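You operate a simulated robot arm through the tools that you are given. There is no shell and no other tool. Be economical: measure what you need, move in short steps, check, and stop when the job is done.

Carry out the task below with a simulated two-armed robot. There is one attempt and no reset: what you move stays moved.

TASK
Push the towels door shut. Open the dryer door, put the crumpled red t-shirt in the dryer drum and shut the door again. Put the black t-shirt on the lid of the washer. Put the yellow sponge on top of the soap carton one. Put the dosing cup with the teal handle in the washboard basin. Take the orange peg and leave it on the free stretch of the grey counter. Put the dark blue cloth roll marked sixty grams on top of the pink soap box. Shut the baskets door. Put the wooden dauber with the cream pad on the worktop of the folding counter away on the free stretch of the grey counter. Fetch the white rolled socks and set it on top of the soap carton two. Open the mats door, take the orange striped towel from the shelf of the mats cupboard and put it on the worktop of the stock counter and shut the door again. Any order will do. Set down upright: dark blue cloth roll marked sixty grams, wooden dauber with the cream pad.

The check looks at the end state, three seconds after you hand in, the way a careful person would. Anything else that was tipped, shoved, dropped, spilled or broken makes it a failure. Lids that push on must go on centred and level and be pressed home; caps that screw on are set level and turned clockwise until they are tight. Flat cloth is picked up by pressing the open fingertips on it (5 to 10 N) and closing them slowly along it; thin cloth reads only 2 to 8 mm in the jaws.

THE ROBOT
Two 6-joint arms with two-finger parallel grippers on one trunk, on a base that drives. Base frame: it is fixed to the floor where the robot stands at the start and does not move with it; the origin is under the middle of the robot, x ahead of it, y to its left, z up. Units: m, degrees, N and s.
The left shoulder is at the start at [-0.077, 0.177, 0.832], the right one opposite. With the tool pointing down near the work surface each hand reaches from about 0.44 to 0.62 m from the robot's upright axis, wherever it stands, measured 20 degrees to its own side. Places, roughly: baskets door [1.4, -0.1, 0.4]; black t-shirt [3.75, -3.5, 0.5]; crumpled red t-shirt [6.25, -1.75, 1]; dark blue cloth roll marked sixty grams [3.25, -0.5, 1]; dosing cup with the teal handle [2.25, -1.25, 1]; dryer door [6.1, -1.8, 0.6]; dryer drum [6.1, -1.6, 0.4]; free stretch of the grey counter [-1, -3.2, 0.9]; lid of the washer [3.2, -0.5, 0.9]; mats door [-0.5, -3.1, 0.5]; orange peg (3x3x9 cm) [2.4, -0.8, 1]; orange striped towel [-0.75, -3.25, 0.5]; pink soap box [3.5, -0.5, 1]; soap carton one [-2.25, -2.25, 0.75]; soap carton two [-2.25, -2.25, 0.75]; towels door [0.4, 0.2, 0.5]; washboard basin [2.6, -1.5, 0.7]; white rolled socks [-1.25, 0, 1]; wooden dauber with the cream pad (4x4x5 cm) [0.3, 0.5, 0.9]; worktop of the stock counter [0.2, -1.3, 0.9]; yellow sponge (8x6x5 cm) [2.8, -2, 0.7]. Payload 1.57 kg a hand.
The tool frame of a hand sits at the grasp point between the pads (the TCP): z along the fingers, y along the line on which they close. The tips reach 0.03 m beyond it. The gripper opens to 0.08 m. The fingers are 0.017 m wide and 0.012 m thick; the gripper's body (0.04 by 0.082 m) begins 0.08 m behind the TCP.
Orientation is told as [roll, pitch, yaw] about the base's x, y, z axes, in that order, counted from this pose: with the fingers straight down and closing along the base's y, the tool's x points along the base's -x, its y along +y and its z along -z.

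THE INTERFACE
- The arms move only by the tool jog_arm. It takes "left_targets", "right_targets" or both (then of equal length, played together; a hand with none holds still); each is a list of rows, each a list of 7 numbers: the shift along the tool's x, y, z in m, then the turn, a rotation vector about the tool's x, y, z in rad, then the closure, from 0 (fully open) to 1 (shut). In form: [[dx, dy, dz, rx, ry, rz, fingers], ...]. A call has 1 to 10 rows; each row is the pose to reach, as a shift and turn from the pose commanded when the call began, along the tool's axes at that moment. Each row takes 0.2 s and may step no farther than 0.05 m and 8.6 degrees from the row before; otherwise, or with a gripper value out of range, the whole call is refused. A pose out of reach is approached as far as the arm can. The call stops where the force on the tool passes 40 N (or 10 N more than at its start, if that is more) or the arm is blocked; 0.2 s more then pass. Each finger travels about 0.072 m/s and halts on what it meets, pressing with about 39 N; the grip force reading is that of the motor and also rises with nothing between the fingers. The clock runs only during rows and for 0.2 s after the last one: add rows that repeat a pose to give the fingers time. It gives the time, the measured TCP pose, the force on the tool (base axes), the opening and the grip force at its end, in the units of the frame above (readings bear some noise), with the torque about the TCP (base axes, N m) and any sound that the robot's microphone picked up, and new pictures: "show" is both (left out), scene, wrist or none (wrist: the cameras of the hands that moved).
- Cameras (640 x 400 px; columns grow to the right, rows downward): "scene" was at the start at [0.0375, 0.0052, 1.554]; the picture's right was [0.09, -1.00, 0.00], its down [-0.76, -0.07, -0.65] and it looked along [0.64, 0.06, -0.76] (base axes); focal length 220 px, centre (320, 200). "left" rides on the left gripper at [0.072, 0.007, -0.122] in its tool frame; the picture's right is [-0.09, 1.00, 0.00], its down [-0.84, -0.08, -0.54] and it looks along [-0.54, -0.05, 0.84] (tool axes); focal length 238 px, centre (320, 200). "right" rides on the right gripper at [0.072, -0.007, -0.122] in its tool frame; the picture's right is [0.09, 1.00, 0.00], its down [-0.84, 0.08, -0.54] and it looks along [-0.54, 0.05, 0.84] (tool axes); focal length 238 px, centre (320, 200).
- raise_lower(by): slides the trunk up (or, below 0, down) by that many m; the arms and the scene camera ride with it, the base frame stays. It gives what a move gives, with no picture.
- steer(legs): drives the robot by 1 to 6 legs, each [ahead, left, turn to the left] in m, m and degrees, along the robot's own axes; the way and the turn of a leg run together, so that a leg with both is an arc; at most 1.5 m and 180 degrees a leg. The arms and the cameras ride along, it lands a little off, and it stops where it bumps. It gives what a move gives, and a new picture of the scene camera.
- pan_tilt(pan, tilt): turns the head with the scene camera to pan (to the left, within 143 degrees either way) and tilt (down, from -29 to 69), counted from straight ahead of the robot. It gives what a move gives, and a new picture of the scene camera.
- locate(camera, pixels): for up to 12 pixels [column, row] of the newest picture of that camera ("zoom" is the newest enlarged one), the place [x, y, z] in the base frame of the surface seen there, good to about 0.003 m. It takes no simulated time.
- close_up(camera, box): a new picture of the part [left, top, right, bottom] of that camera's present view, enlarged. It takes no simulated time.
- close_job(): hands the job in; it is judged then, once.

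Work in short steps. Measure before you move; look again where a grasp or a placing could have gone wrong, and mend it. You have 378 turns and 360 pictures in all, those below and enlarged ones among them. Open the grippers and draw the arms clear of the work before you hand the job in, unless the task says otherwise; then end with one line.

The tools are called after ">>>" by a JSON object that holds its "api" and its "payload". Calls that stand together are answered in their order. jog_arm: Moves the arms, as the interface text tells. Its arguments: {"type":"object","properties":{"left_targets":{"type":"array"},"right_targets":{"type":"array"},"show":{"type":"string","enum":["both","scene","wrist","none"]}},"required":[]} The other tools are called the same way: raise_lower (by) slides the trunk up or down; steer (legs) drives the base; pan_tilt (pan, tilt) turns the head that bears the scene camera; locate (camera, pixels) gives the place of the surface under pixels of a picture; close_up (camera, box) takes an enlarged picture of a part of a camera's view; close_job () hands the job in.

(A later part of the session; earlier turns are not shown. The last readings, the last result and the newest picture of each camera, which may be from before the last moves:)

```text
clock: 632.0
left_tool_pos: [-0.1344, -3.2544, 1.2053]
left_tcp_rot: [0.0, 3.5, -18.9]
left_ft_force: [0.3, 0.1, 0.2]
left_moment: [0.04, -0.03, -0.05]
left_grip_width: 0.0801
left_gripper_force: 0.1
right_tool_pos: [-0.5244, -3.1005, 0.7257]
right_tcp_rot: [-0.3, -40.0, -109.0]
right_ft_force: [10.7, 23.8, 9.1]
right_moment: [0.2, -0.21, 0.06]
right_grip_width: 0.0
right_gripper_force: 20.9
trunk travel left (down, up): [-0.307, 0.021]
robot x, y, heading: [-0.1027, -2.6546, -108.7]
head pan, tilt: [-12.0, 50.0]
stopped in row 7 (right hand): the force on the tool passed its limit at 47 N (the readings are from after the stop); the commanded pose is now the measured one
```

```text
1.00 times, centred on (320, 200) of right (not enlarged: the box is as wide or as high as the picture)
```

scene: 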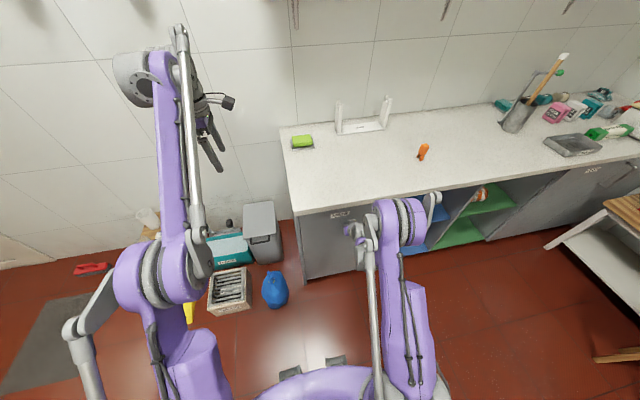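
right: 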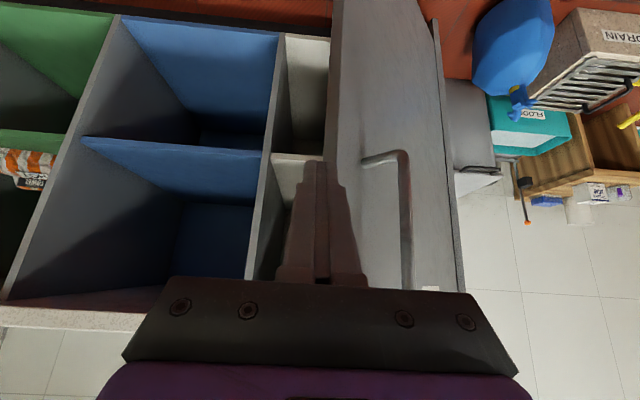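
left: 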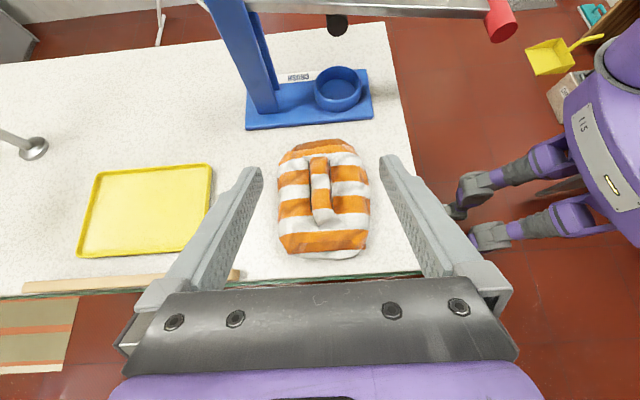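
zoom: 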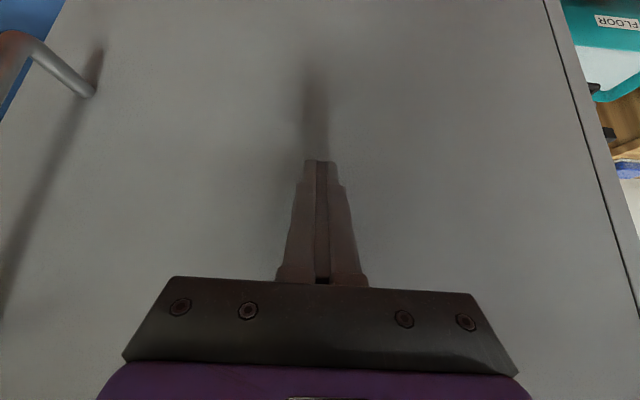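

The mats door is flush and shut. I retract, raise the hand, and drive up the west aisle toward the folding counter for the dauber.

>>> {"api": "jog_arm", "payload": {"right_targets": [[0.03, 0, -0.026, 0, 0.0, 0, 1], [0.05, 0, -0.065, 0, 0.12, 0, 1], [0.055, 0, -0.11, 0, 0.24, 0, 0.5], [0.045, 0, -0.155, 0, 0.36, 0, 0], [0.02, 0, -0.195, 0, 0.48, 0, 0], [-0.01, 0, -0.23, 0, 0.6, 0, 0], [-0.04, 0, -0.265, 0, 0.7, 0, 0], [-0.07, 0, -0.3, 0, 0.7, 0, 0]], "show": "none"}}

>>> {"api": "steer", "payload": {"legs": [[-0.22, 0, 0], [0, -1.0, 0], [0, 0, -90], [0, 0, -90], [1.3, 0, 0]]}}

>>> {"api": "pan_tilt", "payload": {"pan": 0, "tilt": 25}}

```text
clock: 633.8
left_tool_pos: [-0.1346, -3.2537, 1.2038]
left_tcp_rot: [0.0, 3.3, -19.1]
left_ft_force: [-0.2, -0.2, -0.2]
left_moment: [0.0, 0.01, -0.03]
left_grip_width: 0.08
left_gripper_force: 0.1
right_tool_pos: [-0.4748, -2.9688, 0.9967]
right_tcp_rot: [-0.2, -0.1, -109.1]
right_ft_force: [1.3, 0.8, 1.2]
right_moment: [-0.03, 0.03, 0.01]
right_grip_width: 0.0802
right_gripper_force: 0.1
right hand out of reach, approached as far as the arm can: row 1
trunk travel left (down, up): [-0.307, 0.021]
robot x, y, heading: [-0.1001, -2.6565, -108.8]
head pan, tilt: [-12.0, 50.0]
```

```text
clock: 658.3
left_tool_pos: [-0.4438, -0.2833, 1.2023]
left_tcp_rot: [0.1, 3.4, 157.9]
left_ft_force: [-0.1, 0.2, 1.1]
left_moment: [0.02, 0.02, -0.01]
left_grip_width: 0.0798
left_gripper_force: 0.0
right_tool_pos: [-0.119, -0.5837, 0.9968]
right_tcp_rot: [-0.1, -0.1, 67.9]
right_ft_force: [0.0, 0.4, -0.3]
right_moment: [0.01, 0.01, 0.0]
right_grip_width: 0.0799
right_gripper_force: 0.2
trunk travel left (down, up): [-0.307, 0.021]
robot x, y, heading: [-0.5075, -0.8757, 68.3]
head pan, tilt: [-12.0, 50.0]
```

scene: 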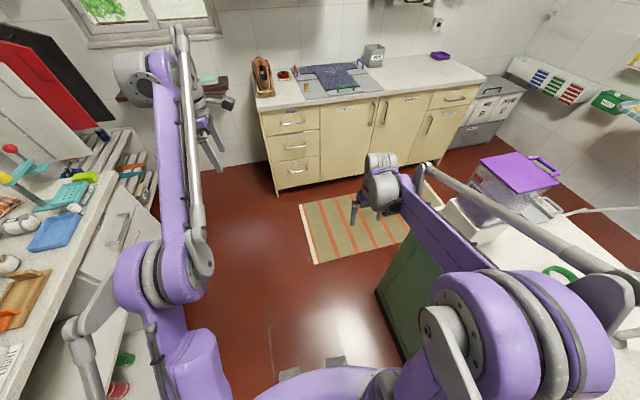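

```text
clock: 659.2
left_tool_pos: [-0.4444, -0.2817, 1.2025]
left_tcp_rot: [0.0, 3.4, 158.0]
left_ft_force: [-1.3, -0.9, -0.8]
left_moment: [-0.01, 0.03, 0.02]
left_grip_width: 0.0801
left_gripper_force: 0.0
right_tool_pos: [-0.1199, -0.5848, 0.9962]
right_tcp_rot: [-0.1, -0.2, 67.9]
right_ft_force: [-0.6, 0.0, -0.1]
right_moment: [0.01, 0.02, 0.0]
right_grip_width: 0.08
right_gripper_force: 0.1
trunk travel left (down, up): [-0.307, 0.021]
robot x, y, heading: [-0.5079, -0.8765, 68.1]
head pan, tilt: [0.0, 25.0]
```

scene: 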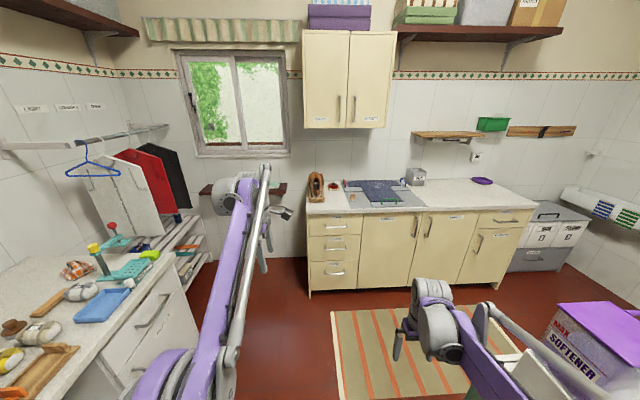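

The folding counter is ahead. I drive up to it and look for the dauber.

>>> {"api": "steer", "payload": {"legs": [[0, 0, 3.3], [0.9, -0.15, 0]]}}

>>> {"api": "pan_tilt", "payload": {"pan": -5, "tilt": 50}}

```text
clock: 664.5
left_tool_pos: [-0.0602, 0.5403, 1.2024]
left_tcp_rot: [0.1, 3.4, 161.9]
left_ft_force: [-0.1, 0.7, 0.3]
left_moment: [-0.02, 0.03, 0.0]
left_grip_width: 0.0797
left_gripper_force: 0.1
right_tool_pos: [0.2848, 0.2598, 0.996]
right_tcp_rot: [-0.1, 0.0, 71.7]
right_ft_force: [0.4, -0.2, -0.8]
right_moment: [0.01, -0.01, 0.02]
right_grip_width: 0.0802
right_gripper_force: 0.0
trunk travel left (down, up): [-0.307, 0.021]
robot x, y, heading: [-0.0829, -0.0562, 72.3]
head pan, tilt: [0.0, 25.0]
```

scene: 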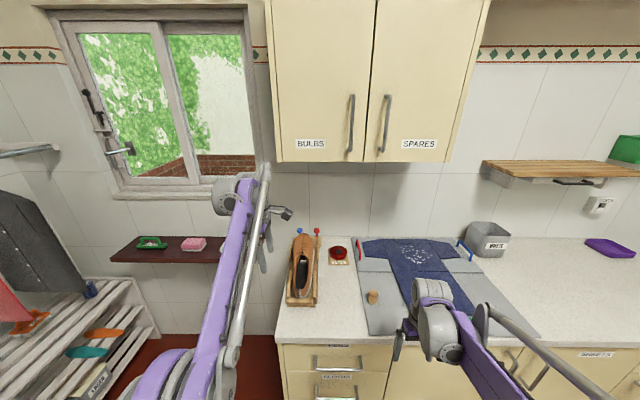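

```text
clock: 665.4
left_tool_pos: [-0.06, 0.5394, 1.2032]
left_tcp_rot: [0.1, 3.4, 161.9]
left_ft_force: [-0.3, 1.1, 0.0]
left_moment: [0.01, 0.03, -0.05]
left_grip_width: 0.0799
left_gripper_force: 0.0
right_tool_pos: [0.2854, 0.2608, 0.995]
right_tcp_rot: [-0.1, -0.2, 71.9]
right_ft_force: [0.5, -0.4, 0.4]
right_moment: [-0.01, 0.04, 0.0]
right_grip_width: 0.08
right_gripper_force: 0.0
trunk travel left (down, up): [-0.307, 0.021]
robot x, y, heading: [-0.0811, -0.0579, 72.0]
head pan, tilt: [-5.0, 50.0]
```

scene: 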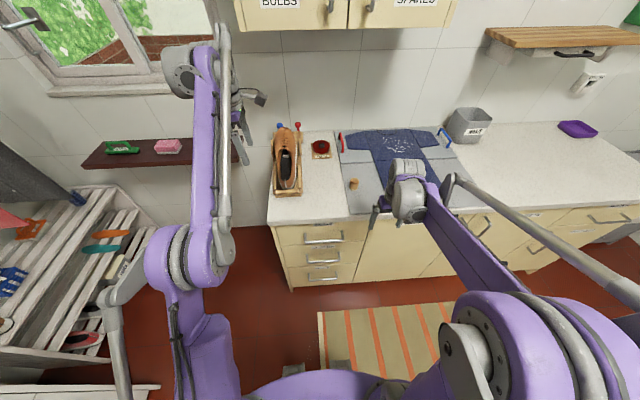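

The dauber is the small wooden thing at (355,182). I zoom and measure.

>>> {"api": "close_up", "payload": {"camera": "scene", "box": [320, 150, 400, 210]}}

>>> {"api": "locate", "payload": {"camera": "zoom", "pixels": [[275, 215], [260, 215], [295, 210], [280, 240], [280, 255], [275, 275], [200, 260], [400, 250], [275, 195]]}}

```text
6.67 times, centred on (360, 180) of scene
```

zoom: 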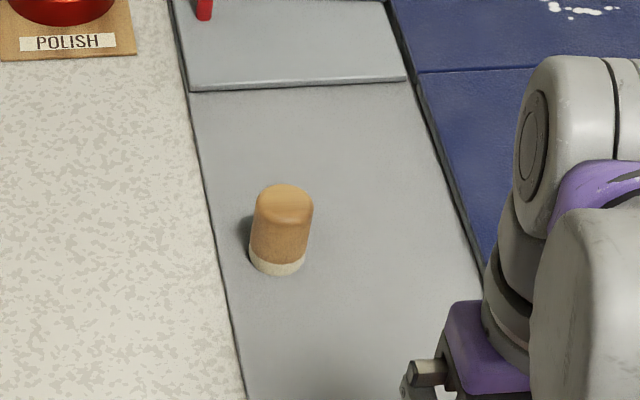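

```text
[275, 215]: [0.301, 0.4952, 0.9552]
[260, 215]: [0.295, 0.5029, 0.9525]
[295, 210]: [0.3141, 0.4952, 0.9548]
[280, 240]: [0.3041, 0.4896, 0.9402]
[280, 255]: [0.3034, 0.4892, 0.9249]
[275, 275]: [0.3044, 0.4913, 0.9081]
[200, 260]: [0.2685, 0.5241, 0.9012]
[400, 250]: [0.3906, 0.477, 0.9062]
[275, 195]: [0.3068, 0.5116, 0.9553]
```

Dauber center ≈(0.307,0.506), z 0.906–0.955. I drive 0.1 m closer and bring the right hand above it.

>>> {"api": "steer", "payload": {"legs": [[0.1, 0, -0.5]]}}

>>> {"api": "jog_arm", "payload": {"right_targets": [[-0.035, 0.012, -0.02, 0, 0, 0, 0], [-0.07, 0.025, -0.035, 0, 0, 0, 0], [-0.105, 0.038, -0.035, 0, 0, 0, 0], [-0.138, 0.05, -0.035, 0, 0, 0, 0]], "show": "wrist"}}

```text
clock: 666.5
left_tool_pos: [-0.0234, 0.6343, 1.2023]
left_tcp_rot: [0.1, 3.2, 161.4]
left_ft_force: [0.4, -0.7, -0.3]
left_moment: [-0.05, 0.04, 0.01]
left_grip_width: 0.0799
left_gripper_force: 0.2
right_tool_pos: [0.318, 0.3519, 0.9953]
right_tcp_rot: [-0.1, -0.1, 71.3]
right_ft_force: [-0.2, 0.0, -0.2]
right_moment: [0.01, -0.02, -0.03]
right_grip_width: 0.0801
right_gripper_force: 0.1
trunk travel left (down, up): [-0.307, 0.021]
robot x, y, heading: [-0.0524, 0.0394, 71.6]
head pan, tilt: [-5.0, 50.0]
```

scene: 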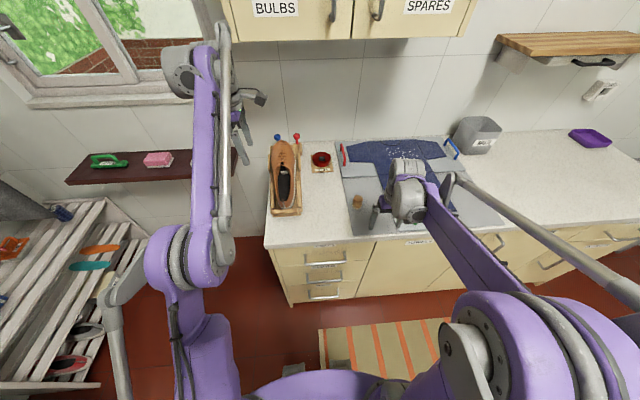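

```text
clock: 667.5
left_tool_pos: [-0.0237, 0.635, 1.2023]
left_tcp_rot: [0.2, 3.4, 161.4]
left_ft_force: [0.2, 0.8, 0.6]
left_moment: [-0.03, -0.01, 0.01]
left_grip_width: 0.0801
left_gripper_force: 0.1
right_tool_pos: [0.3142, 0.5006, 1.0297]
right_tcp_rot: [-0.1, -0.1, 71.2]
right_ft_force: [-0.4, 0.8, 0.0]
right_moment: [-0.02, 0.0, 0.01]
right_grip_width: 0.08
right_gripper_force: 0.2
trunk travel left (down, up): [-0.307, 0.021]
robot x, y, heading: [-0.0499, 0.0357, 71.8]
head pan, tilt: [-5.0, 50.0]
```

right: 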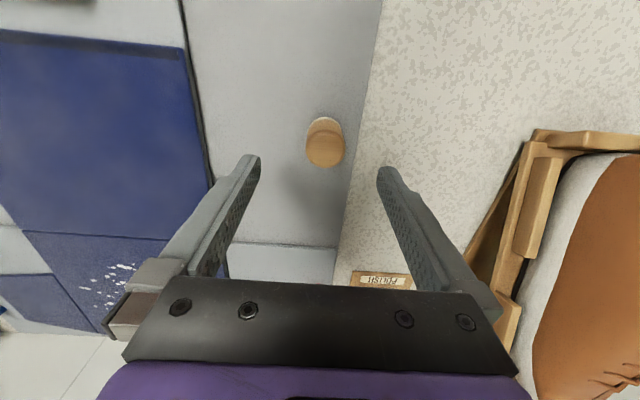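

Centred. I descend to z 0.944 and close.

>>> {"api": "jog_arm", "payload": {"right_targets": [[-0.002, 0.006, 0.04, 0, 0, 0, 0], [-0.003, 0.007, 0.07, 0, 0, 0, 0], [-0.003, 0.007, 0.084, 0, 0, 0, 0], [-0.003, 0.007, 0.084, 0, 0, 0, 0.4], [-0.003, 0.007, 0.084, 0, 0, 0, 0.7], [-0.003, 0.007, 0.084, 0, 0, 0, 0.8]], "show": "wrist"}}

```text
clock: 668.9
left_tool_pos: [-0.0243, 0.6343, 1.2025]
left_tcp_rot: [0.1, 3.4, 161.4]
left_ft_force: [-0.6, -0.3, 0.5]
left_moment: [0.0, 0.03, -0.04]
left_grip_width: 0.08
left_gripper_force: 0.1
right_tool_pos: [0.3078, 0.5058, 0.9471]
right_tcp_rot: [-0.1, -0.1, 71.3]
right_ft_force: [0.4, 0.1, 0.3]
right_moment: [0.02, -0.01, 0.0]
right_grip_width: 0.0343
right_gripper_force: 37.2
trunk travel left (down, up): [-0.307, 0.021]
robot x, y, heading: [-0.0531, 0.0362, 71.9]
head pan, tilt: [-5.0, 50.0]
```

right: 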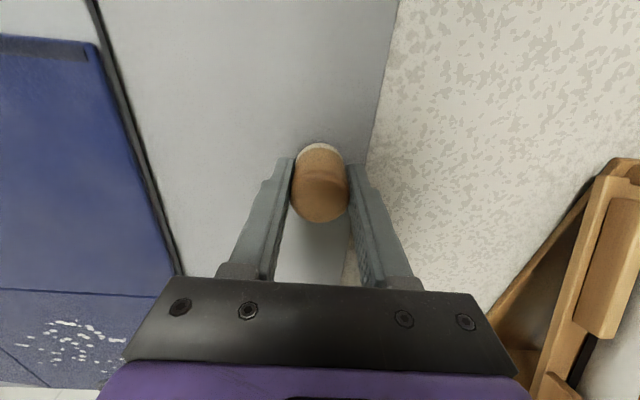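

Gripped. I lift, back off, and turn left toward the white counter with the socks.

>>> {"api": "jog_arm", "payload": {"right_targets": [[0, 0, -0.04, 0, 0, 0, 0.8], [0, 0, -0.085, 0, 0, 0, 0.8], [0.01, 0, -0.13, 0, 0, 0, 0.8], [0.04, 0, -0.16, 0, 0, 0, 0.8], [0.08, 0, -0.18, 0, 0, 0, 0.8], [0.12, 0, -0.19, 0, 0, 0, 0.8]], "show": "wrist"}}

>>> {"api": "steer", "payload": {"legs": [[-0.3, 0, 0], [0, 0, 90], [0.3, 0, 0]]}}

>>> {"api": "pan_tilt", "payload": {"pan": 5, "tilt": 40}}

```text
clock: 670.3
left_tool_pos: [-0.0239, 0.6329, 1.2035]
left_tcp_rot: [0.0, 3.4, 161.4]
left_ft_force: [-0.9, 1.2, 0.1]
left_moment: [0.03, 0.01, -0.01]
left_grip_width: 0.0801
left_gripper_force: 0.0
right_tool_pos: [0.2698, 0.3871, 1.1377]
right_tcp_rot: [-0.1, -0.1, 71.4]
right_ft_force: [0.0, 0.4, -0.3]
right_moment: [-0.01, -0.03, -0.01]
right_grip_width: 0.0343
right_gripper_force: 38.9
trunk travel left (down, up): [-0.307, 0.021]
robot x, y, heading: [-0.0532, 0.0406, 71.5]
head pan, tilt: [-5.0, 50.0]
```

right: 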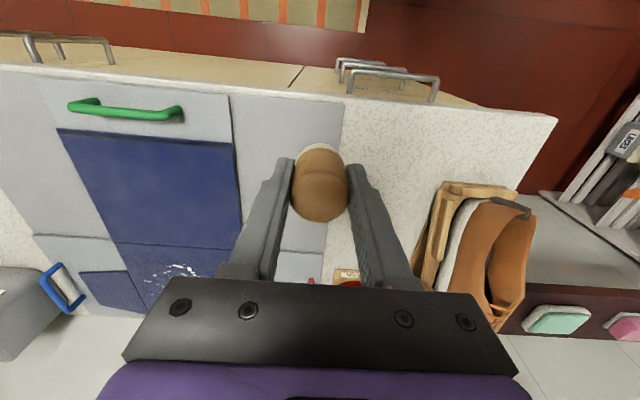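

```text
clock: 677.8
left_tool_pos: [-1.0311, -0.115, 1.203]
left_tcp_rot: [0.0, 3.2, -109.4]
left_ft_force: [0.0, 0.2, 0.7]
left_moment: [-0.04, 0.0, 0.01]
left_grip_width: 0.08
left_gripper_force: 0.0
right_tool_pos: [-0.7821, 0.1752, 1.1373]
right_tcp_rot: [0.0, -0.1, 160.6]
right_ft_force: [0.9, -1.0, -1.2]
right_moment: [-0.03, 0.02, 0.0]
right_grip_width: 0.0343
right_gripper_force: 38.9
trunk travel left (down, up): [-0.307, 0.021]
robot x, y, heading: [-0.4349, -0.1523, 160.8]
head pan, tilt: [-5.0, 50.0]
```

scene: 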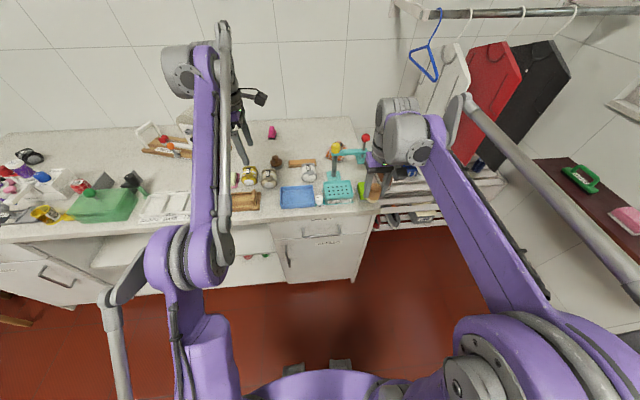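

```text
clock: 678.5
left_tool_pos: [-1.0305, -0.1137, 1.203]
left_tcp_rot: [0.1, 3.3, -109.3]
left_ft_force: [0.3, -0.1, 0.0]
left_moment: [0.01, 0.0, -0.02]
left_grip_width: 0.0802
left_gripper_force: 0.2
right_tool_pos: [-0.7815, 0.1763, 1.1374]
right_tcp_rot: [-0.1, -0.1, 160.5]
right_ft_force: [0.7, -0.3, -0.6]
right_moment: [0.03, -0.02, 0.02]
right_grip_width: 0.0342
right_gripper_force: 38.9
trunk travel left (down, up): [-0.307, 0.021]
robot x, y, heading: [-0.4339, -0.1526, 160.8]
head pan, tilt: [5.0, 40.0]
```

scene: 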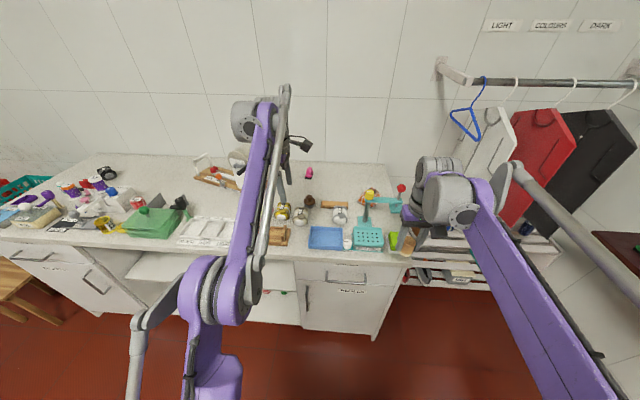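

I zoom into the counter to find the white rolled socks.

>>> {"api": "close_up", "payload": {"camera": "scene", "box": [250, 170, 410, 265]}}

>>> {"api": "locate", "payload": {"camera": "zoom", "pixels": [[130, 175], [205, 185], [205, 165], [355, 180], [355, 165], [195, 205], [235, 130], [340, 140], [360, 200], [130, 200]]}}

```text
4.00 times, centred on (330, 218) of scene
```

zoom: 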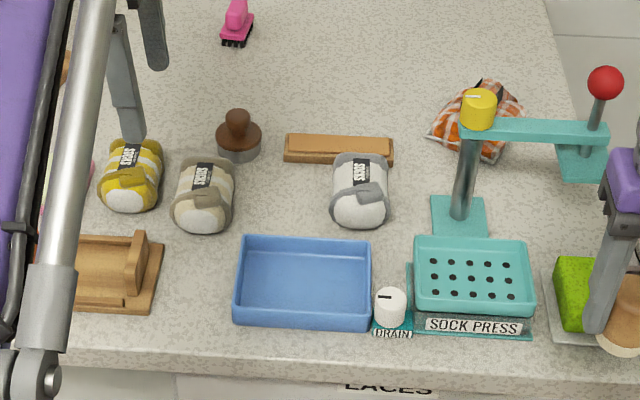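

```text
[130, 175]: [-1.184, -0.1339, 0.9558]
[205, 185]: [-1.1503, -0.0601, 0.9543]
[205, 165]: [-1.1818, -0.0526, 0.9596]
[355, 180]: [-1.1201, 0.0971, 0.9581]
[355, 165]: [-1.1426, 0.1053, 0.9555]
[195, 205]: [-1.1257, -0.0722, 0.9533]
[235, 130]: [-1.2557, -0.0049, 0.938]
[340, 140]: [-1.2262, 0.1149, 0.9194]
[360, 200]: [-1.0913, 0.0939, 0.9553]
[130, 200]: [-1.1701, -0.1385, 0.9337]
```

Three sock rolls: yellow, beige-ish, grey/white. I enlarge to judge colours.

>>> {"api": "close_up", "payload": {"camera": "scene", "box": [268, 198, 352, 234]}}

>>> {"api": "locate", "payload": {"camera": "zoom", "pixels": [[255, 100], [255, 190], [215, 150], [300, 150], [255, 145], [550, 85], [550, 190], [510, 140], [600, 140], [550, 140]]}}

```text
7.62 times, centred on (310, 216) of scene
```

zoom: 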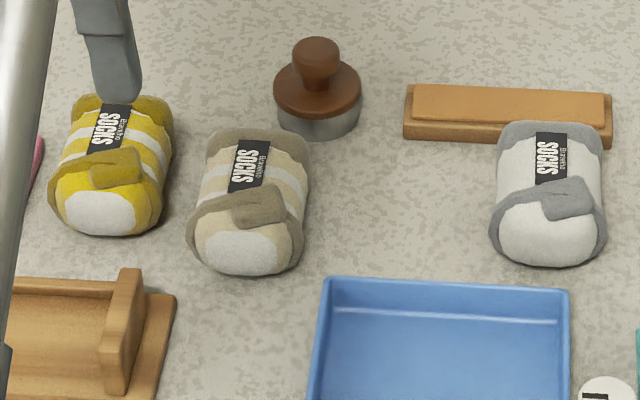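

```text
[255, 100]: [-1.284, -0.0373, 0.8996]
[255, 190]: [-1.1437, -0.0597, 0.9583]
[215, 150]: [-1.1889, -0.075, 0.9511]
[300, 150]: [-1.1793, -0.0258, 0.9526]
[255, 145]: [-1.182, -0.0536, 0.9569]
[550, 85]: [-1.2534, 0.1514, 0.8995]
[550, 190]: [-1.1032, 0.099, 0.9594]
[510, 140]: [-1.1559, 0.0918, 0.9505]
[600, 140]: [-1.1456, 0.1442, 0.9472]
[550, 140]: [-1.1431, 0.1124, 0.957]
```

The third roll (grey-trimmed) is the white one, at ≈(−1.13,0.105). I move closer and rotate the left hand back so it closes across the roll.

>>> {"api": "steer", "payload": {"legs": [[0.13, -0.12, 0.7]]}}

>>> {"api": "jog_arm", "payload": {"left_targets": [[0.006, 0, 0.0, 0, 0, 0.149, 0], [0.012, 0, 0.0, 0, 0, 0.298, 0], [0.018, 0, 0, 0, 0, 0.447, 0], [0.024, 0, 0, 0, 0, 0.596, 0], [0.03, 0, 0, 0, 0, 0.745, 0], [0.036, 0, 0, 0, 0, 0.894, 0], [0.042, 0, 0, 0, 0, 1.043, 0], [0.048, 0, 0, 0, 0, 1.192, 0], [0.054, 0, 0, 0, 0, 1.341, 0], [0.06, 0, 0, 0, 0, 1.49, 0]], "show": "wrist"}}

```text
clock: 680.2
left_tool_pos: [-1.1155, 0.0327, 1.203]
left_tcp_rot: [0.2, 3.4, -108.5]
left_ft_force: [0.3, -0.4, -0.6]
left_moment: [-0.02, 0.0, 0.03]
left_grip_width: 0.0802
left_gripper_force: 0.0
right_tool_pos: [-0.8704, 0.3275, 1.1367]
right_tcp_rot: [-0.1, -0.1, 161.4]
right_ft_force: [0.2, 0.6, 0.8]
right_moment: [0.02, 0.0, -0.01]
right_grip_width: 0.0342
right_gripper_force: 39.4
trunk travel left (down, up): [-0.307, 0.021]
robot x, y, heading: [-0.5181, 0.0044, 162.0]
head pan, tilt: [5.0, 40.0]
```

scene: 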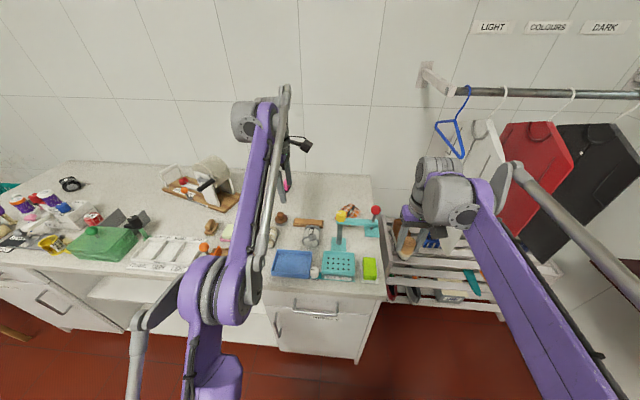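

```text
clock: 682.4
left_tool_pos: [-1.0971, 0.0902, 1.2076]
left_tcp_rot: [-3.3, 0.4, 165.9]
left_ft_force: [0.0, 0.2, 0.6]
left_moment: [0.01, 0.01, -0.01]
left_grip_width: 0.0799
left_gripper_force: 0.1
right_tool_pos: [-0.871, 0.3269, 1.1376]
right_tcp_rot: [0.0, -0.1, 161.4]
right_ft_force: [0.7, -0.1, 0.9]
right_moment: [-0.04, -0.01, -0.04]
right_grip_width: 0.0344
right_gripper_force: 38.9
trunk travel left (down, up): [-0.307, 0.021]
robot x, y, heading: [-0.5165, 0.0005, 161.8]
head pan, tilt: [5.0, 40.0]
```

left: 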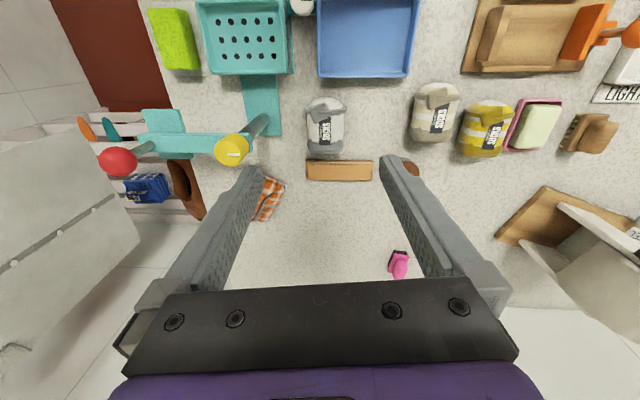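

I measure sock edges and the nearby teal press arm.

>>> {"api": "locate", "payload": {"camera": "left", "pixels": [[327, 125], [308, 125], [345, 122], [325, 98], [328, 150], [232, 148], [260, 125], [255, 115], [340, 170], [310, 170], [200, 145], [303, 8]]}}

```text
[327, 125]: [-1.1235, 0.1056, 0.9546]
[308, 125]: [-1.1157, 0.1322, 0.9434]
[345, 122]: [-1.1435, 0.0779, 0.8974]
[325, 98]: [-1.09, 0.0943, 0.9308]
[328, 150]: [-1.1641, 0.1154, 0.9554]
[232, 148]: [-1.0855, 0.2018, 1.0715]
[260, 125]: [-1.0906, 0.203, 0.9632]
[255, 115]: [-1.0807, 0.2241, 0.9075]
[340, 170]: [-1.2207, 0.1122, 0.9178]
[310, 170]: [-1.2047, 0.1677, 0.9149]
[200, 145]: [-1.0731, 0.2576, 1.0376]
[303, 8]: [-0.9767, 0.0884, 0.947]
```

Sock center (−1.127,0.106); the press post is ~10 cm aside. I align and descend halfway, then check.

>>> {"api": "jog_arm", "payload": {"left_targets": [[-0.011, -0.002, 0.04, -0.019, 0, 0.02, 0], [-0.022, -0.004, 0.08, -0.038, 0, 0.04, 0], [-0.0334, -0.0057, 0.12, -0.0576, -0.007, 0.07, 0], [-0.0334, -0.0057, 0.165, -0.0576, -0.007, 0.07, 0]], "show": "wrist"}}

```text
clock: 683.4
left_tool_pos: [-1.1262, 0.1116, 1.0402]
left_tcp_rot: [-0.1, -0.1, 162.1]
left_ft_force: [0.5, 0.2, 0.6]
left_moment: [0.02, 0.0, -0.03]
left_grip_width: 0.08
left_gripper_force: 0.1
right_tool_pos: [-0.8708, 0.3262, 1.1374]
right_tcp_rot: [-0.1, -0.1, 161.4]
right_ft_force: [-0.1, 0.1, -0.5]
right_moment: [0.04, 0.02, 0.0]
right_grip_width: 0.0339
right_gripper_force: 39.6
trunk travel left (down, up): [-0.307, 0.021]
robot x, y, heading: [-0.519, 0.0035, 161.6]
head pan, tilt: [5.0, 40.0]
```

left: 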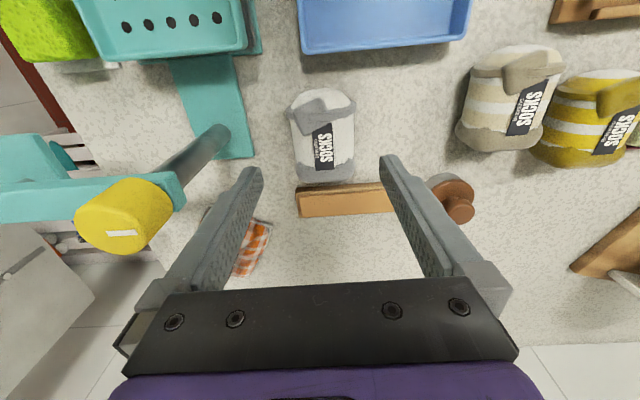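

Aligned. I descend and close.

>>> {"api": "jog_arm", "payload": {"left_targets": [[0, 0.003, 0.04, 0, 0, 0, 0], [0, 0.003, 0.075, 0, 0, 0, 0], [0, 0.003, 0.095, 0, 0, 0, 0], [0, 0.003, 0.102, 0, 0, 0, 0], [0, 0.003, 0.102, 0, 0, 0, 0.3], [0, 0.003, 0.102, 0, 0, 0, 0.6], [0, 0.003, 0.102, 0, 0, 0, 0.7]], "show": "wrist"}}

```text
clock: 685.0
left_tool_pos: [-1.1234, 0.1087, 0.94]
left_tcp_rot: [-0.1, -0.1, 162.1]
left_ft_force: [0.5, 0.1, 0.8]
left_moment: [-0.03, 0.01, -0.03]
left_grip_width: 0.0533
left_gripper_force: 39.0
right_tool_pos: [-0.8705, 0.3286, 1.1376]
right_tcp_rot: [-0.1, -0.1, 161.4]
right_ft_force: [0.3, 0.6, -0.6]
right_moment: [0.02, 0.01, 0.0]
right_grip_width: 0.034
right_gripper_force: 39.1
trunk travel left (down, up): [-0.307, 0.021]
robot x, y, heading: [-0.5157, 0.0034, 161.5]
head pan, tilt: [5.0, 40.0]
```

left: 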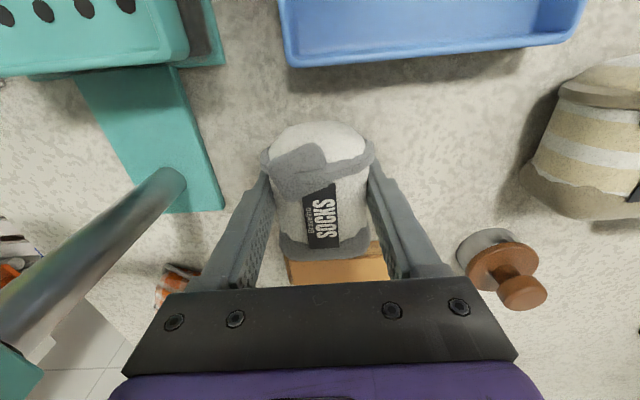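

Gripped. I lift straight up, then back off and drive down the aisle to the bench.

>>> {"api": "jog_arm", "payload": {"left_targets": [[0, 0, -0.03, 0, 0, 0, 0.7], [0, 0, -0.075, 0, 0, 0, 0.7], [0, 0, -0.12, 0, 0, 0, 0.7], [0, 0, -0.165, 0, 0, 0, 0.7], [0, 0, -0.21, 0, 0, 0, 0.7], [0, 0, -0.25, 0, 0, 0, 0.7]], "show": "wrist"}}

>>> {"api": "steer", "payload": {"legs": [[-0.22, 0, 0], [0, 1.3, 0], [0, 1.25, 0]]}}

>>> {"api": "pan_tilt", "payload": {"pan": 10, "tilt": 40}}

```text
clock: 686.4
left_tool_pos: [-1.1074, 0.1081, 1.1823]
left_tcp_rot: [-0.1, -0.2, 162.1]
left_ft_force: [0.1, -0.1, -1.1]
left_moment: [-0.01, 0.01, 0.0]
left_grip_width: 0.0532
left_gripper_force: 38.7
left hand out of reach, approached as far as the arm can: row 6
right_tool_pos: [-0.8706, 0.3274, 1.1376]
right_tcp_rot: [-0.2, -0.1, 161.4]
right_ft_force: [0.3, -0.1, -0.7]
right_moment: [0.0, 0.03, 0.0]
right_grip_width: 0.0345
right_gripper_force: 38.8
trunk travel left (down, up): [-0.307, 0.021]
robot x, y, heading: [-0.5194, 0.0027, 161.7]
head pan, tilt: [5.0, 40.0]
```

left: 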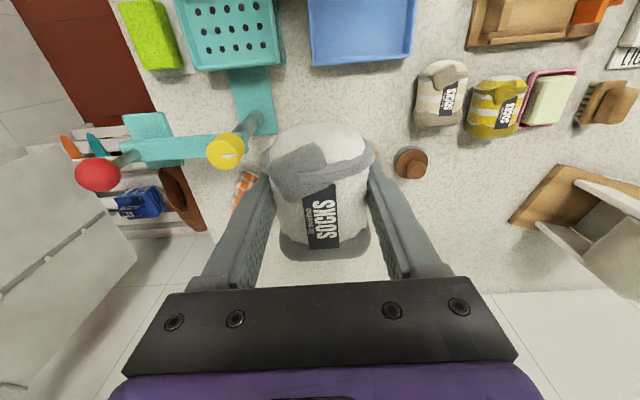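

```text
clock: 709.5
left_tool_pos: [-1.6715, -2.3017, 1.182]
left_tcp_rot: [-0.1, 0.0, 161.7]
left_ft_force: [0.6, 0.2, -0.5]
left_moment: [0.01, -0.03, 0.01]
left_grip_width: 0.0531
left_gripper_force: 39.3
right_tool_pos: [-1.4306, -2.0842, 1.137]
right_tcp_rot: [-0.1, -0.1, 160.9]
right_ft_force: [0.2, 0.1, 0.1]
right_moment: [0.0, -0.02, -0.01]
right_grip_width: 0.0338
right_gripper_force: 38.7
trunk travel left (down, up): [-0.307, 0.021]
robot x, y, heading: [-1.0833, -2.4119, 161.3]
head pan, tilt: [5.0, 40.0]
```

scene: 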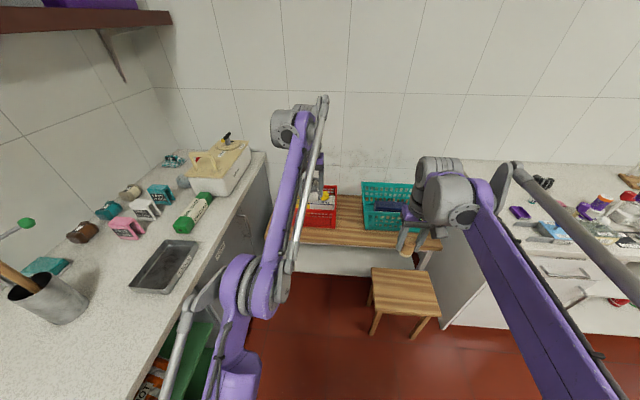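

```text
clock: 710.1
left_tool_pos: [-1.6721, -2.3023, 1.1832]
left_tcp_rot: [-0.1, -0.2, 161.6]
left_ft_force: [0.0, 0.0, -0.4]
left_moment: [-0.01, -0.01, 0.01]
left_grip_width: 0.0535
left_gripper_force: 38.7
right_tool_pos: [-1.4309, -2.0845, 1.1377]
right_tcp_rot: [-0.2, -0.1, 160.9]
right_ft_force: [0.1, -0.1, -0.9]
right_moment: [0.01, 0.03, -0.02]
right_grip_width: 0.034
right_gripper_force: 39.1
trunk travel left (down, up): [-0.307, 0.021]
robot x, y, heading: [-1.0841, -2.4085, 161.4]
head pan, tilt: [10.0, 40.0]
```

scene: 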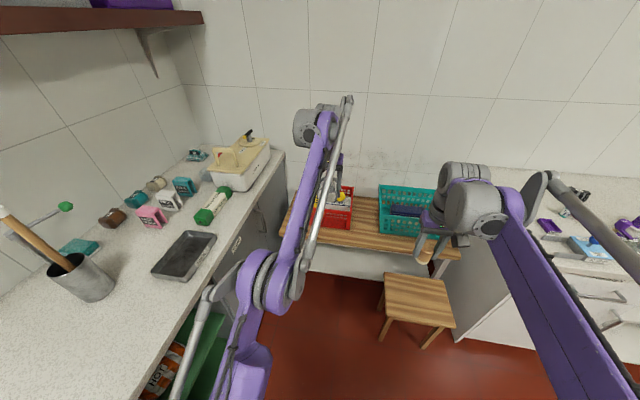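

I align left by 0.11 m and drive 0.55 m to the bench.

>>> {"api": "steer", "payload": {"legs": [[0, 0.11, 0.3], [0.55, 0, 0]]}}

>>> {"api": "close_up", "payload": {"camera": "left", "box": [0, 0, 640, 400]}}

```text
clock: 714.5
left_tool_pos: [-2.2275, -2.2379, 1.1819]
left_tcp_rot: [-0.1, -0.1, 161.8]
left_ft_force: [-0.3, 0.0, -0.1]
left_moment: [-0.02, -0.04, 0.02]
left_grip_width: 0.0534
left_gripper_force: 39.2
right_tool_pos: [-1.9887, -2.0184, 1.1366]
right_tcp_rot: [-0.1, -0.1, 161.2]
right_ft_force: [0.4, 0.7, 0.0]
right_moment: [0.0, -0.01, 0.03]
right_grip_width: 0.0339
right_gripper_force: 38.5
trunk travel left (down, up): [-0.307, 0.021]
robot x, y, heading: [-1.6371, -2.3425, 161.7]
head pan, tilt: [10.0, 40.0]
```

scene: 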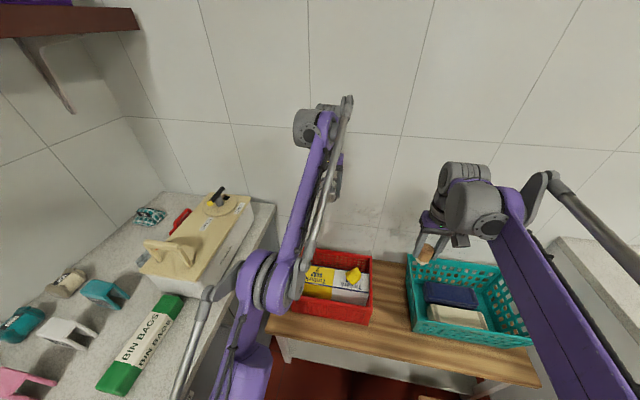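

```text
1.00 times, centred on (320, 200) of left (not enlarged: the box is as wide or as high as the picture)
```

zoom: 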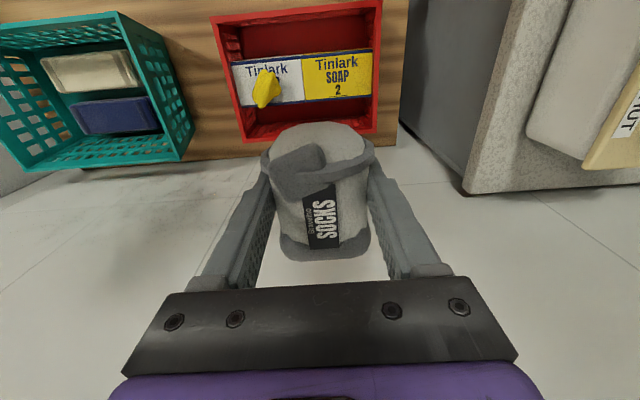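

I measure the yellow carton's top and the sponge position.

>>> {"api": "locate", "payload": {"camera": "zoom", "pixels": [[304, 58], [370, 53], [369, 94], [304, 99], [337, 76], [265, 88], [236, 64], [240, 104]]}}

```text
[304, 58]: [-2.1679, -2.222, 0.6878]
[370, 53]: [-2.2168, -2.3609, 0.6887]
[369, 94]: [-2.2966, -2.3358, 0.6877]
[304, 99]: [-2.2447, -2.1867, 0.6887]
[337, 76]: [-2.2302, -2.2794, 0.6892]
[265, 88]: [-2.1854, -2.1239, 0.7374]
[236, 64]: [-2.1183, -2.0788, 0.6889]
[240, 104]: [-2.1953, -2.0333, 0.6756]
```

Yellow top center (−2.232,−2.276), z 0.688. I shift 4 cm left, lower 0.2 m, then lower the trunk.

>>> {"api": "jog_arm", "payload": {"left_targets": [[0.004, 0.019, 0.03, 0, 0, 0, 0.7], [0.008, 0.038, 0.07, 0, 0, 0, 0.7], [0.008, 0.038, 0.115, 0, 0, 0, 0.7], [0.008, 0.038, 0.16, 0, 0, 0, 0.7], [0.008, 0.038, 0.2, 0, 0, 0, 0.7]], "show": "none"}}

>>> {"api": "raise_lower", "payload": {"by": -0.2}}

>>> {"api": "close_up", "payload": {"camera": "left", "box": [0, 0, 640, 400]}}

```text
clock: 715.7
left_tool_pos: [-2.2331, -2.2767, 0.9782]
left_tcp_rot: [-0.1, -0.1, 162.0]
left_ft_force: [-0.7, -0.1, -0.9]
left_moment: [-0.01, -0.01, -0.02]
left_grip_width: 0.0532
left_gripper_force: 38.8
right_tool_pos: [-1.9889, -2.0191, 1.1373]
right_tcp_rot: [-0.2, -0.2, 161.3]
right_ft_force: [-0.4, -0.4, -0.1]
right_moment: [0.02, 0.03, -0.01]
right_grip_width: 0.0336
right_gripper_force: 39.3
trunk travel left (down, up): [-0.307, 0.021]
robot x, y, heading: [-1.6395, -2.3441, 161.5]
head pan, tilt: [10.0, 40.0]
```

```text
clock: 717.9
left_tool_pos: [-2.2325, -2.2751, 0.7824]
left_tcp_rot: [-0.1, -0.2, 161.9]
left_ft_force: [-0.1, -0.6, -0.5]
left_moment: [0.02, -0.02, -0.02]
left_grip_width: 0.0533
left_gripper_force: 39.1
right_tool_pos: [-1.9889, -2.0174, 0.9381]
right_tcp_rot: [-0.2, -0.2, 161.3]
right_ft_force: [0.2, 0.9, 0.5]
right_moment: [0.0, -0.03, -0.03]
right_grip_width: 0.0337
right_gripper_force: 38.8
trunk travel left (down, up): [-0.107, 0.221]
robot x, y, heading: [-1.6417, -2.3458, 161.7]
head pan, tilt: [10.0, 40.0]
```

```text
1.00 times, centred on (320, 200) of left (not enlarged: the box is as wide or as high as the picture)
```

zoom: 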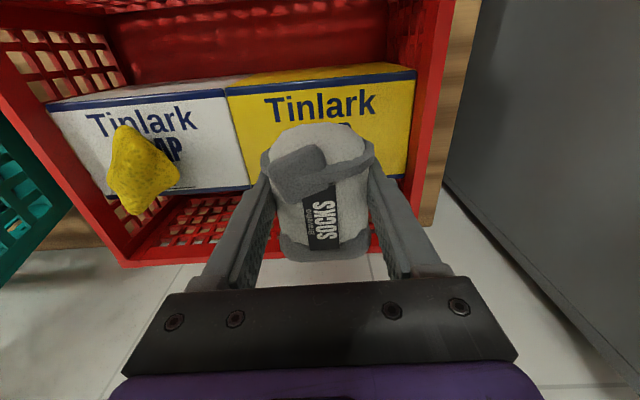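

Well placed above the yellow carton. I lower to contact slowly.

>>> {"api": "jog_arm", "payload": {"left_targets": [[0, 0, 0.025, 0, 0, 0, 0.7], [0, 0, 0.042, 0, 0, 0, 0.7], [0, 0, 0.047, 0, 0, 0, 0.7], [0, 0, 0.051, 0, 0, 0, 0.7], [0, 0, 0.054, 0, 0, 0, 0.7], [0, 0, 0.057, 0, 0, 0, 0.7]], "show": "none"}}

```text
clock: 719.3
left_tool_pos: [-2.233, -2.276, 0.7275]
left_tcp_rot: [-0.1, -0.1, 161.9]
left_ft_force: [-2.6, 0.8, 8.8]
left_moment: [-0.04, 0.21, -0.03]
left_grip_width: 0.0532
left_gripper_force: 39.6
right_tool_pos: [-1.9887, -2.0194, 0.9385]
right_tcp_rot: [-0.2, -0.1, 161.2]
right_ft_force: [0.2, 0.4, 0.0]
right_moment: [-0.02, 0.01, -0.01]
right_grip_width: 0.0336
right_gripper_force: 38.8
trunk travel left (down, up): [-0.107, 0.221]
robot x, y, heading: [-1.6398, -2.3437, 161.4]
head pan, tilt: [10.0, 40.0]
```

Contact (9 N). I open and lift away.

>>> {"api": "jog_arm", "payload": {"left_targets": [[0, 0, 0, 0, 0, 0, 0.5], [0, 0, 0, 0, 0, 0, 0.15], [0, 0, 0, 0, 0, 0, 0.1], [0, 0, -0.04, 0, 0, 0, 0.1], [0, 0, -0.085, 0, 0, 0, 0.1], [0, 0, -0.13, 0, 0, 0, 0], [0, 0, -0.17, 0, 0, 0, 0], [0, 0, -0.21, 0, 0, 0, 0]], "show": "wrist"}}

>>> {"api": "raise_lower", "payload": {"by": 0.2}}

```text
clock: 721.1
left_tool_pos: [-2.2345, -2.2751, 0.9251]
left_tcp_rot: [-0.1, -0.2, 161.8]
left_ft_force: [-0.1, -0.9, 0.2]
left_moment: [-0.01, 0.03, -0.02]
left_grip_width: 0.0799
left_gripper_force: 0.0
left hand out of reach, approached as far as the arm can: row 8
right_tool_pos: [-1.9887, -2.0181, 0.9376]
right_tcp_rot: [-0.1, -0.1, 161.2]
right_ft_force: [0.0, -0.1, 0.9]
right_moment: [0.01, 0.01, -0.02]
right_grip_width: 0.0337
right_gripper_force: 39.1
trunk travel left (down, up): [-0.107, 0.221]
robot x, y, heading: [-1.6395, -2.3405, 161.4]
head pan, tilt: [10.0, 40.0]
```

left: 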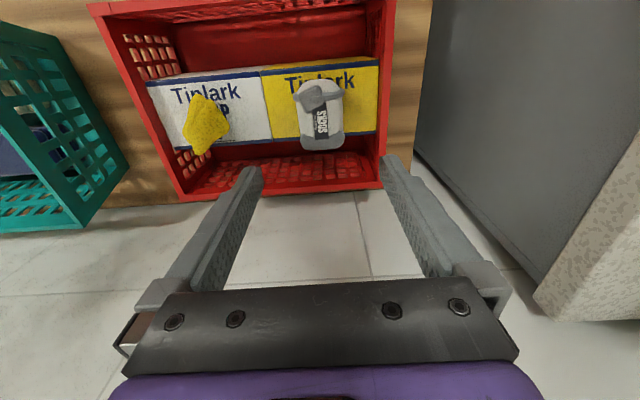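

```text
clock: 723.3
left_tool_pos: [-2.2317, -2.2769, 1.1247]
left_tcp_rot: [0.0, -0.1, 161.8]
left_ft_force: [0.1, -0.2, 0.7]
left_moment: [-0.01, 0.02, 0.03]
left_grip_width: 0.08
left_gripper_force: 0.1
right_tool_pos: [-1.9889, -2.0192, 1.1367]
right_tcp_rot: [-0.2, -0.1, 161.1]
right_ft_force: [-1.4, 0.0, -0.2]
right_moment: [0.0, 0.02, 0.01]
right_grip_width: 0.0334
right_gripper_force: 39.0
trunk travel left (down, up): [-0.307, 0.021]
robot x, y, heading: [-1.64, -2.3421, 161.4]
head pan, tilt: [10.0, 40.0]
```

Socks lie on carton two. I back away, turn to the grey counter and set the dauber down there.

>>> {"api": "steer", "payload": {"legs": [[-0.5, 0, 0], [-0.45, -0.12, 0], [0, 0, 90]]}}

>>> {"api": "pan_tilt", "payload": {"pan": -20, "tilt": 45}}

```text
clock: 732.5
left_tool_pos: [-0.7613, -3.1244, 1.1255]
left_tcp_rot: [-0.1, -0.1, -108.0]
left_ft_force: [0.3, 0.0, 0.0]
left_moment: [0.0, 0.03, -0.01]
left_grip_width: 0.0799
left_gripper_force: 0.1
right_tool_pos: [-1.0184, -2.8816, 1.1378]
right_tcp_rot: [0.0, -0.1, -108.6]
right_ft_force: [-0.2, 0.2, 0.2]
right_moment: [-0.01, 0.0, 0.03]
right_grip_width: 0.0338
right_gripper_force: 39.0
trunk travel left (down, up): [-0.307, 0.021]
robot x, y, heading: [-0.6923, -2.532, -108.1]
head pan, tilt: [10.0, 40.0]
```

scene: 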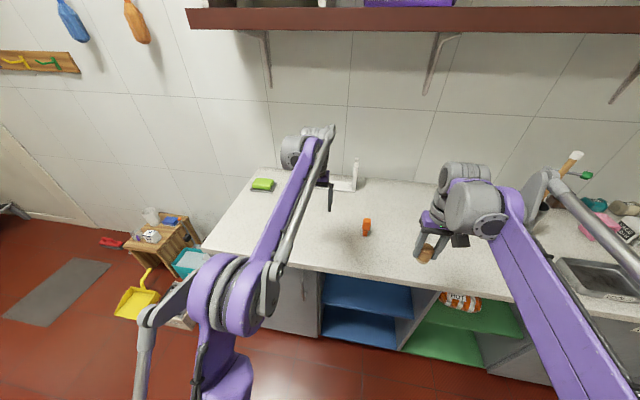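

```text
clock: 733.4
left_tool_pos: [-0.7609, -3.125, 1.1246]
left_tcp_rot: [-0.1, -0.1, -107.9]
left_ft_force: [1.1, 0.1, 0.1]
left_moment: [-0.03, -0.01, -0.04]
left_grip_width: 0.0801
left_gripper_force: 0.0
right_tool_pos: [-1.0194, -2.8818, 1.1375]
right_tcp_rot: [-0.1, 0.0, -108.6]
right_ft_force: [0.2, -0.8, -0.4]
right_moment: [0.02, 0.01, 0.02]
right_grip_width: 0.0337
right_gripper_force: 38.8
trunk travel left (down, up): [-0.307, 0.021]
robot x, y, heading: [-0.6966, -2.5272, -108.5]
head pan, tilt: [-20.0, 45.0]
```

scene: 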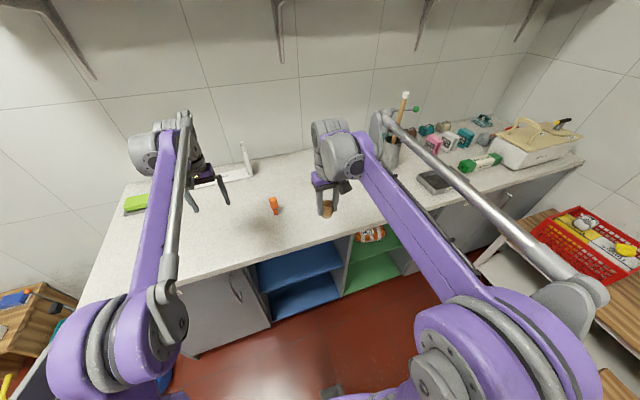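

I move 0.12 m forward, extend the right hand 8 cm and lower the dauber.

>>> {"api": "steer", "payload": {"legs": [[0.12, 0, 0]]}}

>>> {"api": "jog_arm", "payload": {"right_targets": [[-0.03, 0, 0.03, 0, 0, 0, 0.8], [-0.06, 0, 0.06, 0, 0, 0, 0.8], [-0.085, 0, 0.1, 0, 0, 0, 0.8], [-0.085, 0, 0.14, 0, 0, 0, 0.8], [-0.085, 0, 0.17, 0, 0, 0, 0.8], [-0.085, 0, 0.186, 0, 0, 0, 0.8]], "show": "wrist"}}

```text
clock: 734.7
left_tool_pos: [-0.798, -3.2374, 1.1245]
left_tcp_rot: [-0.1, -0.2, -107.9]
left_ft_force: [0.1, 0.6, 0.3]
left_moment: [-0.02, 0.03, 0.0]
left_grip_width: 0.0798
left_gripper_force: 0.0
right_tool_pos: [-1.0563, -2.9948, 1.138]
right_tcp_rot: [-0.2, -0.1, -108.6]
right_ft_force: [1.0, 0.0, 0.0]
right_moment: [-0.02, -0.03, 0.02]
right_grip_width: 0.0337
right_gripper_force: 39.2
trunk travel left (down, up): [-0.307, 0.021]
robot x, y, heading: [-0.7362, -2.6422, -108.2]
head pan, tilt: [-20.0, 45.0]
```

scene: 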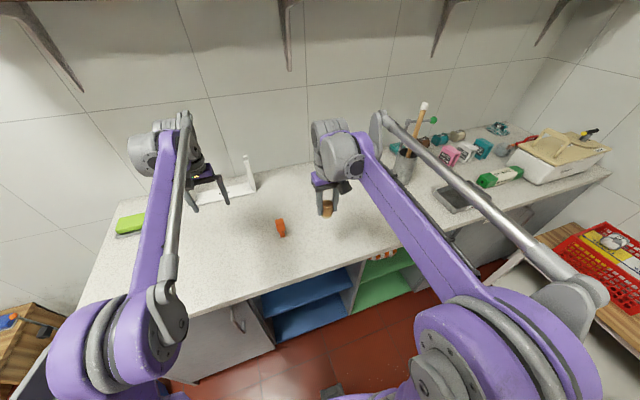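

```text
clock: 736.1
left_tool_pos: [-0.7988, -3.2388, 1.125]
left_tcp_rot: [-0.2, -0.1, -108.0]
left_ft_force: [-0.3, -0.4, -0.2]
left_moment: [0.01, -0.01, 0.0]
left_grip_width: 0.08
left_gripper_force: 0.1
right_tool_pos: [-1.0829, -3.0789, 0.951]
right_tcp_rot: [-0.1, -0.2, -108.7]
right_ft_force: [0.1, -0.6, -1.2]
right_moment: [0.0, -0.05, -0.04]
right_grip_width: 0.0338
right_gripper_force: 39.1
trunk travel left (down, up): [-0.307, 0.021]
robot x, y, heading: [-0.735, -2.644, -108.2]
head pan, tilt: [-20.0, 45.0]
```

right: 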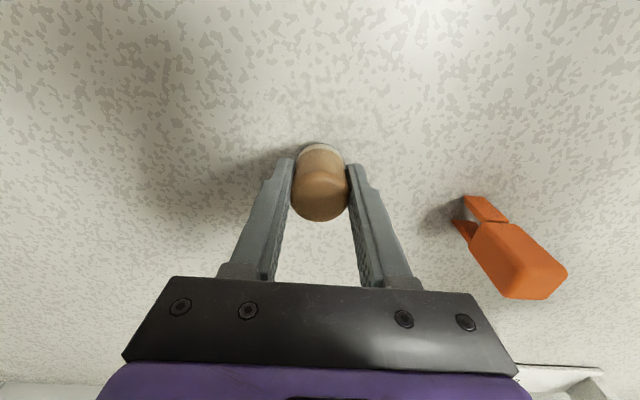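

I lower the last millimetres to contact.

>>> {"api": "jog_arm", "payload": {"right_targets": [[0, 0, 0.003, 0, 0, 0, 0.8], [0, 0, 0.006, 0, 0, 0, 0.8], [0, 0, 0.009, 0, 0, 0, 0.8], [0, 0, 0.012, 0, 0, 0, 0.8]], "show": "none"}}

```text
clock: 737.1
left_tool_pos: [-0.7982, -3.238, 1.1272]
left_tcp_rot: [-0.1, -0.2, -108.0]
left_ft_force: [0.1, 0.6, -1.1]
left_moment: [0.02, -0.02, -0.02]
left_grip_width: 0.08
left_gripper_force: 0.2
right_tool_pos: [-1.0839, -3.0772, 0.9425]
right_tcp_rot: [-0.2, -0.2, -108.6]
right_ft_force: [-4.6, -6.6, 39.3]
right_moment: [-0.42, 0.11, 0.02]
right_grip_width: 0.0337
right_gripper_force: 39.4
trunk travel left (down, up): [-0.307, 0.021]
robot x, y, heading: [-0.7338, -2.6415, -108.1]
head pan, tilt: [-20.0, 45.0]
```

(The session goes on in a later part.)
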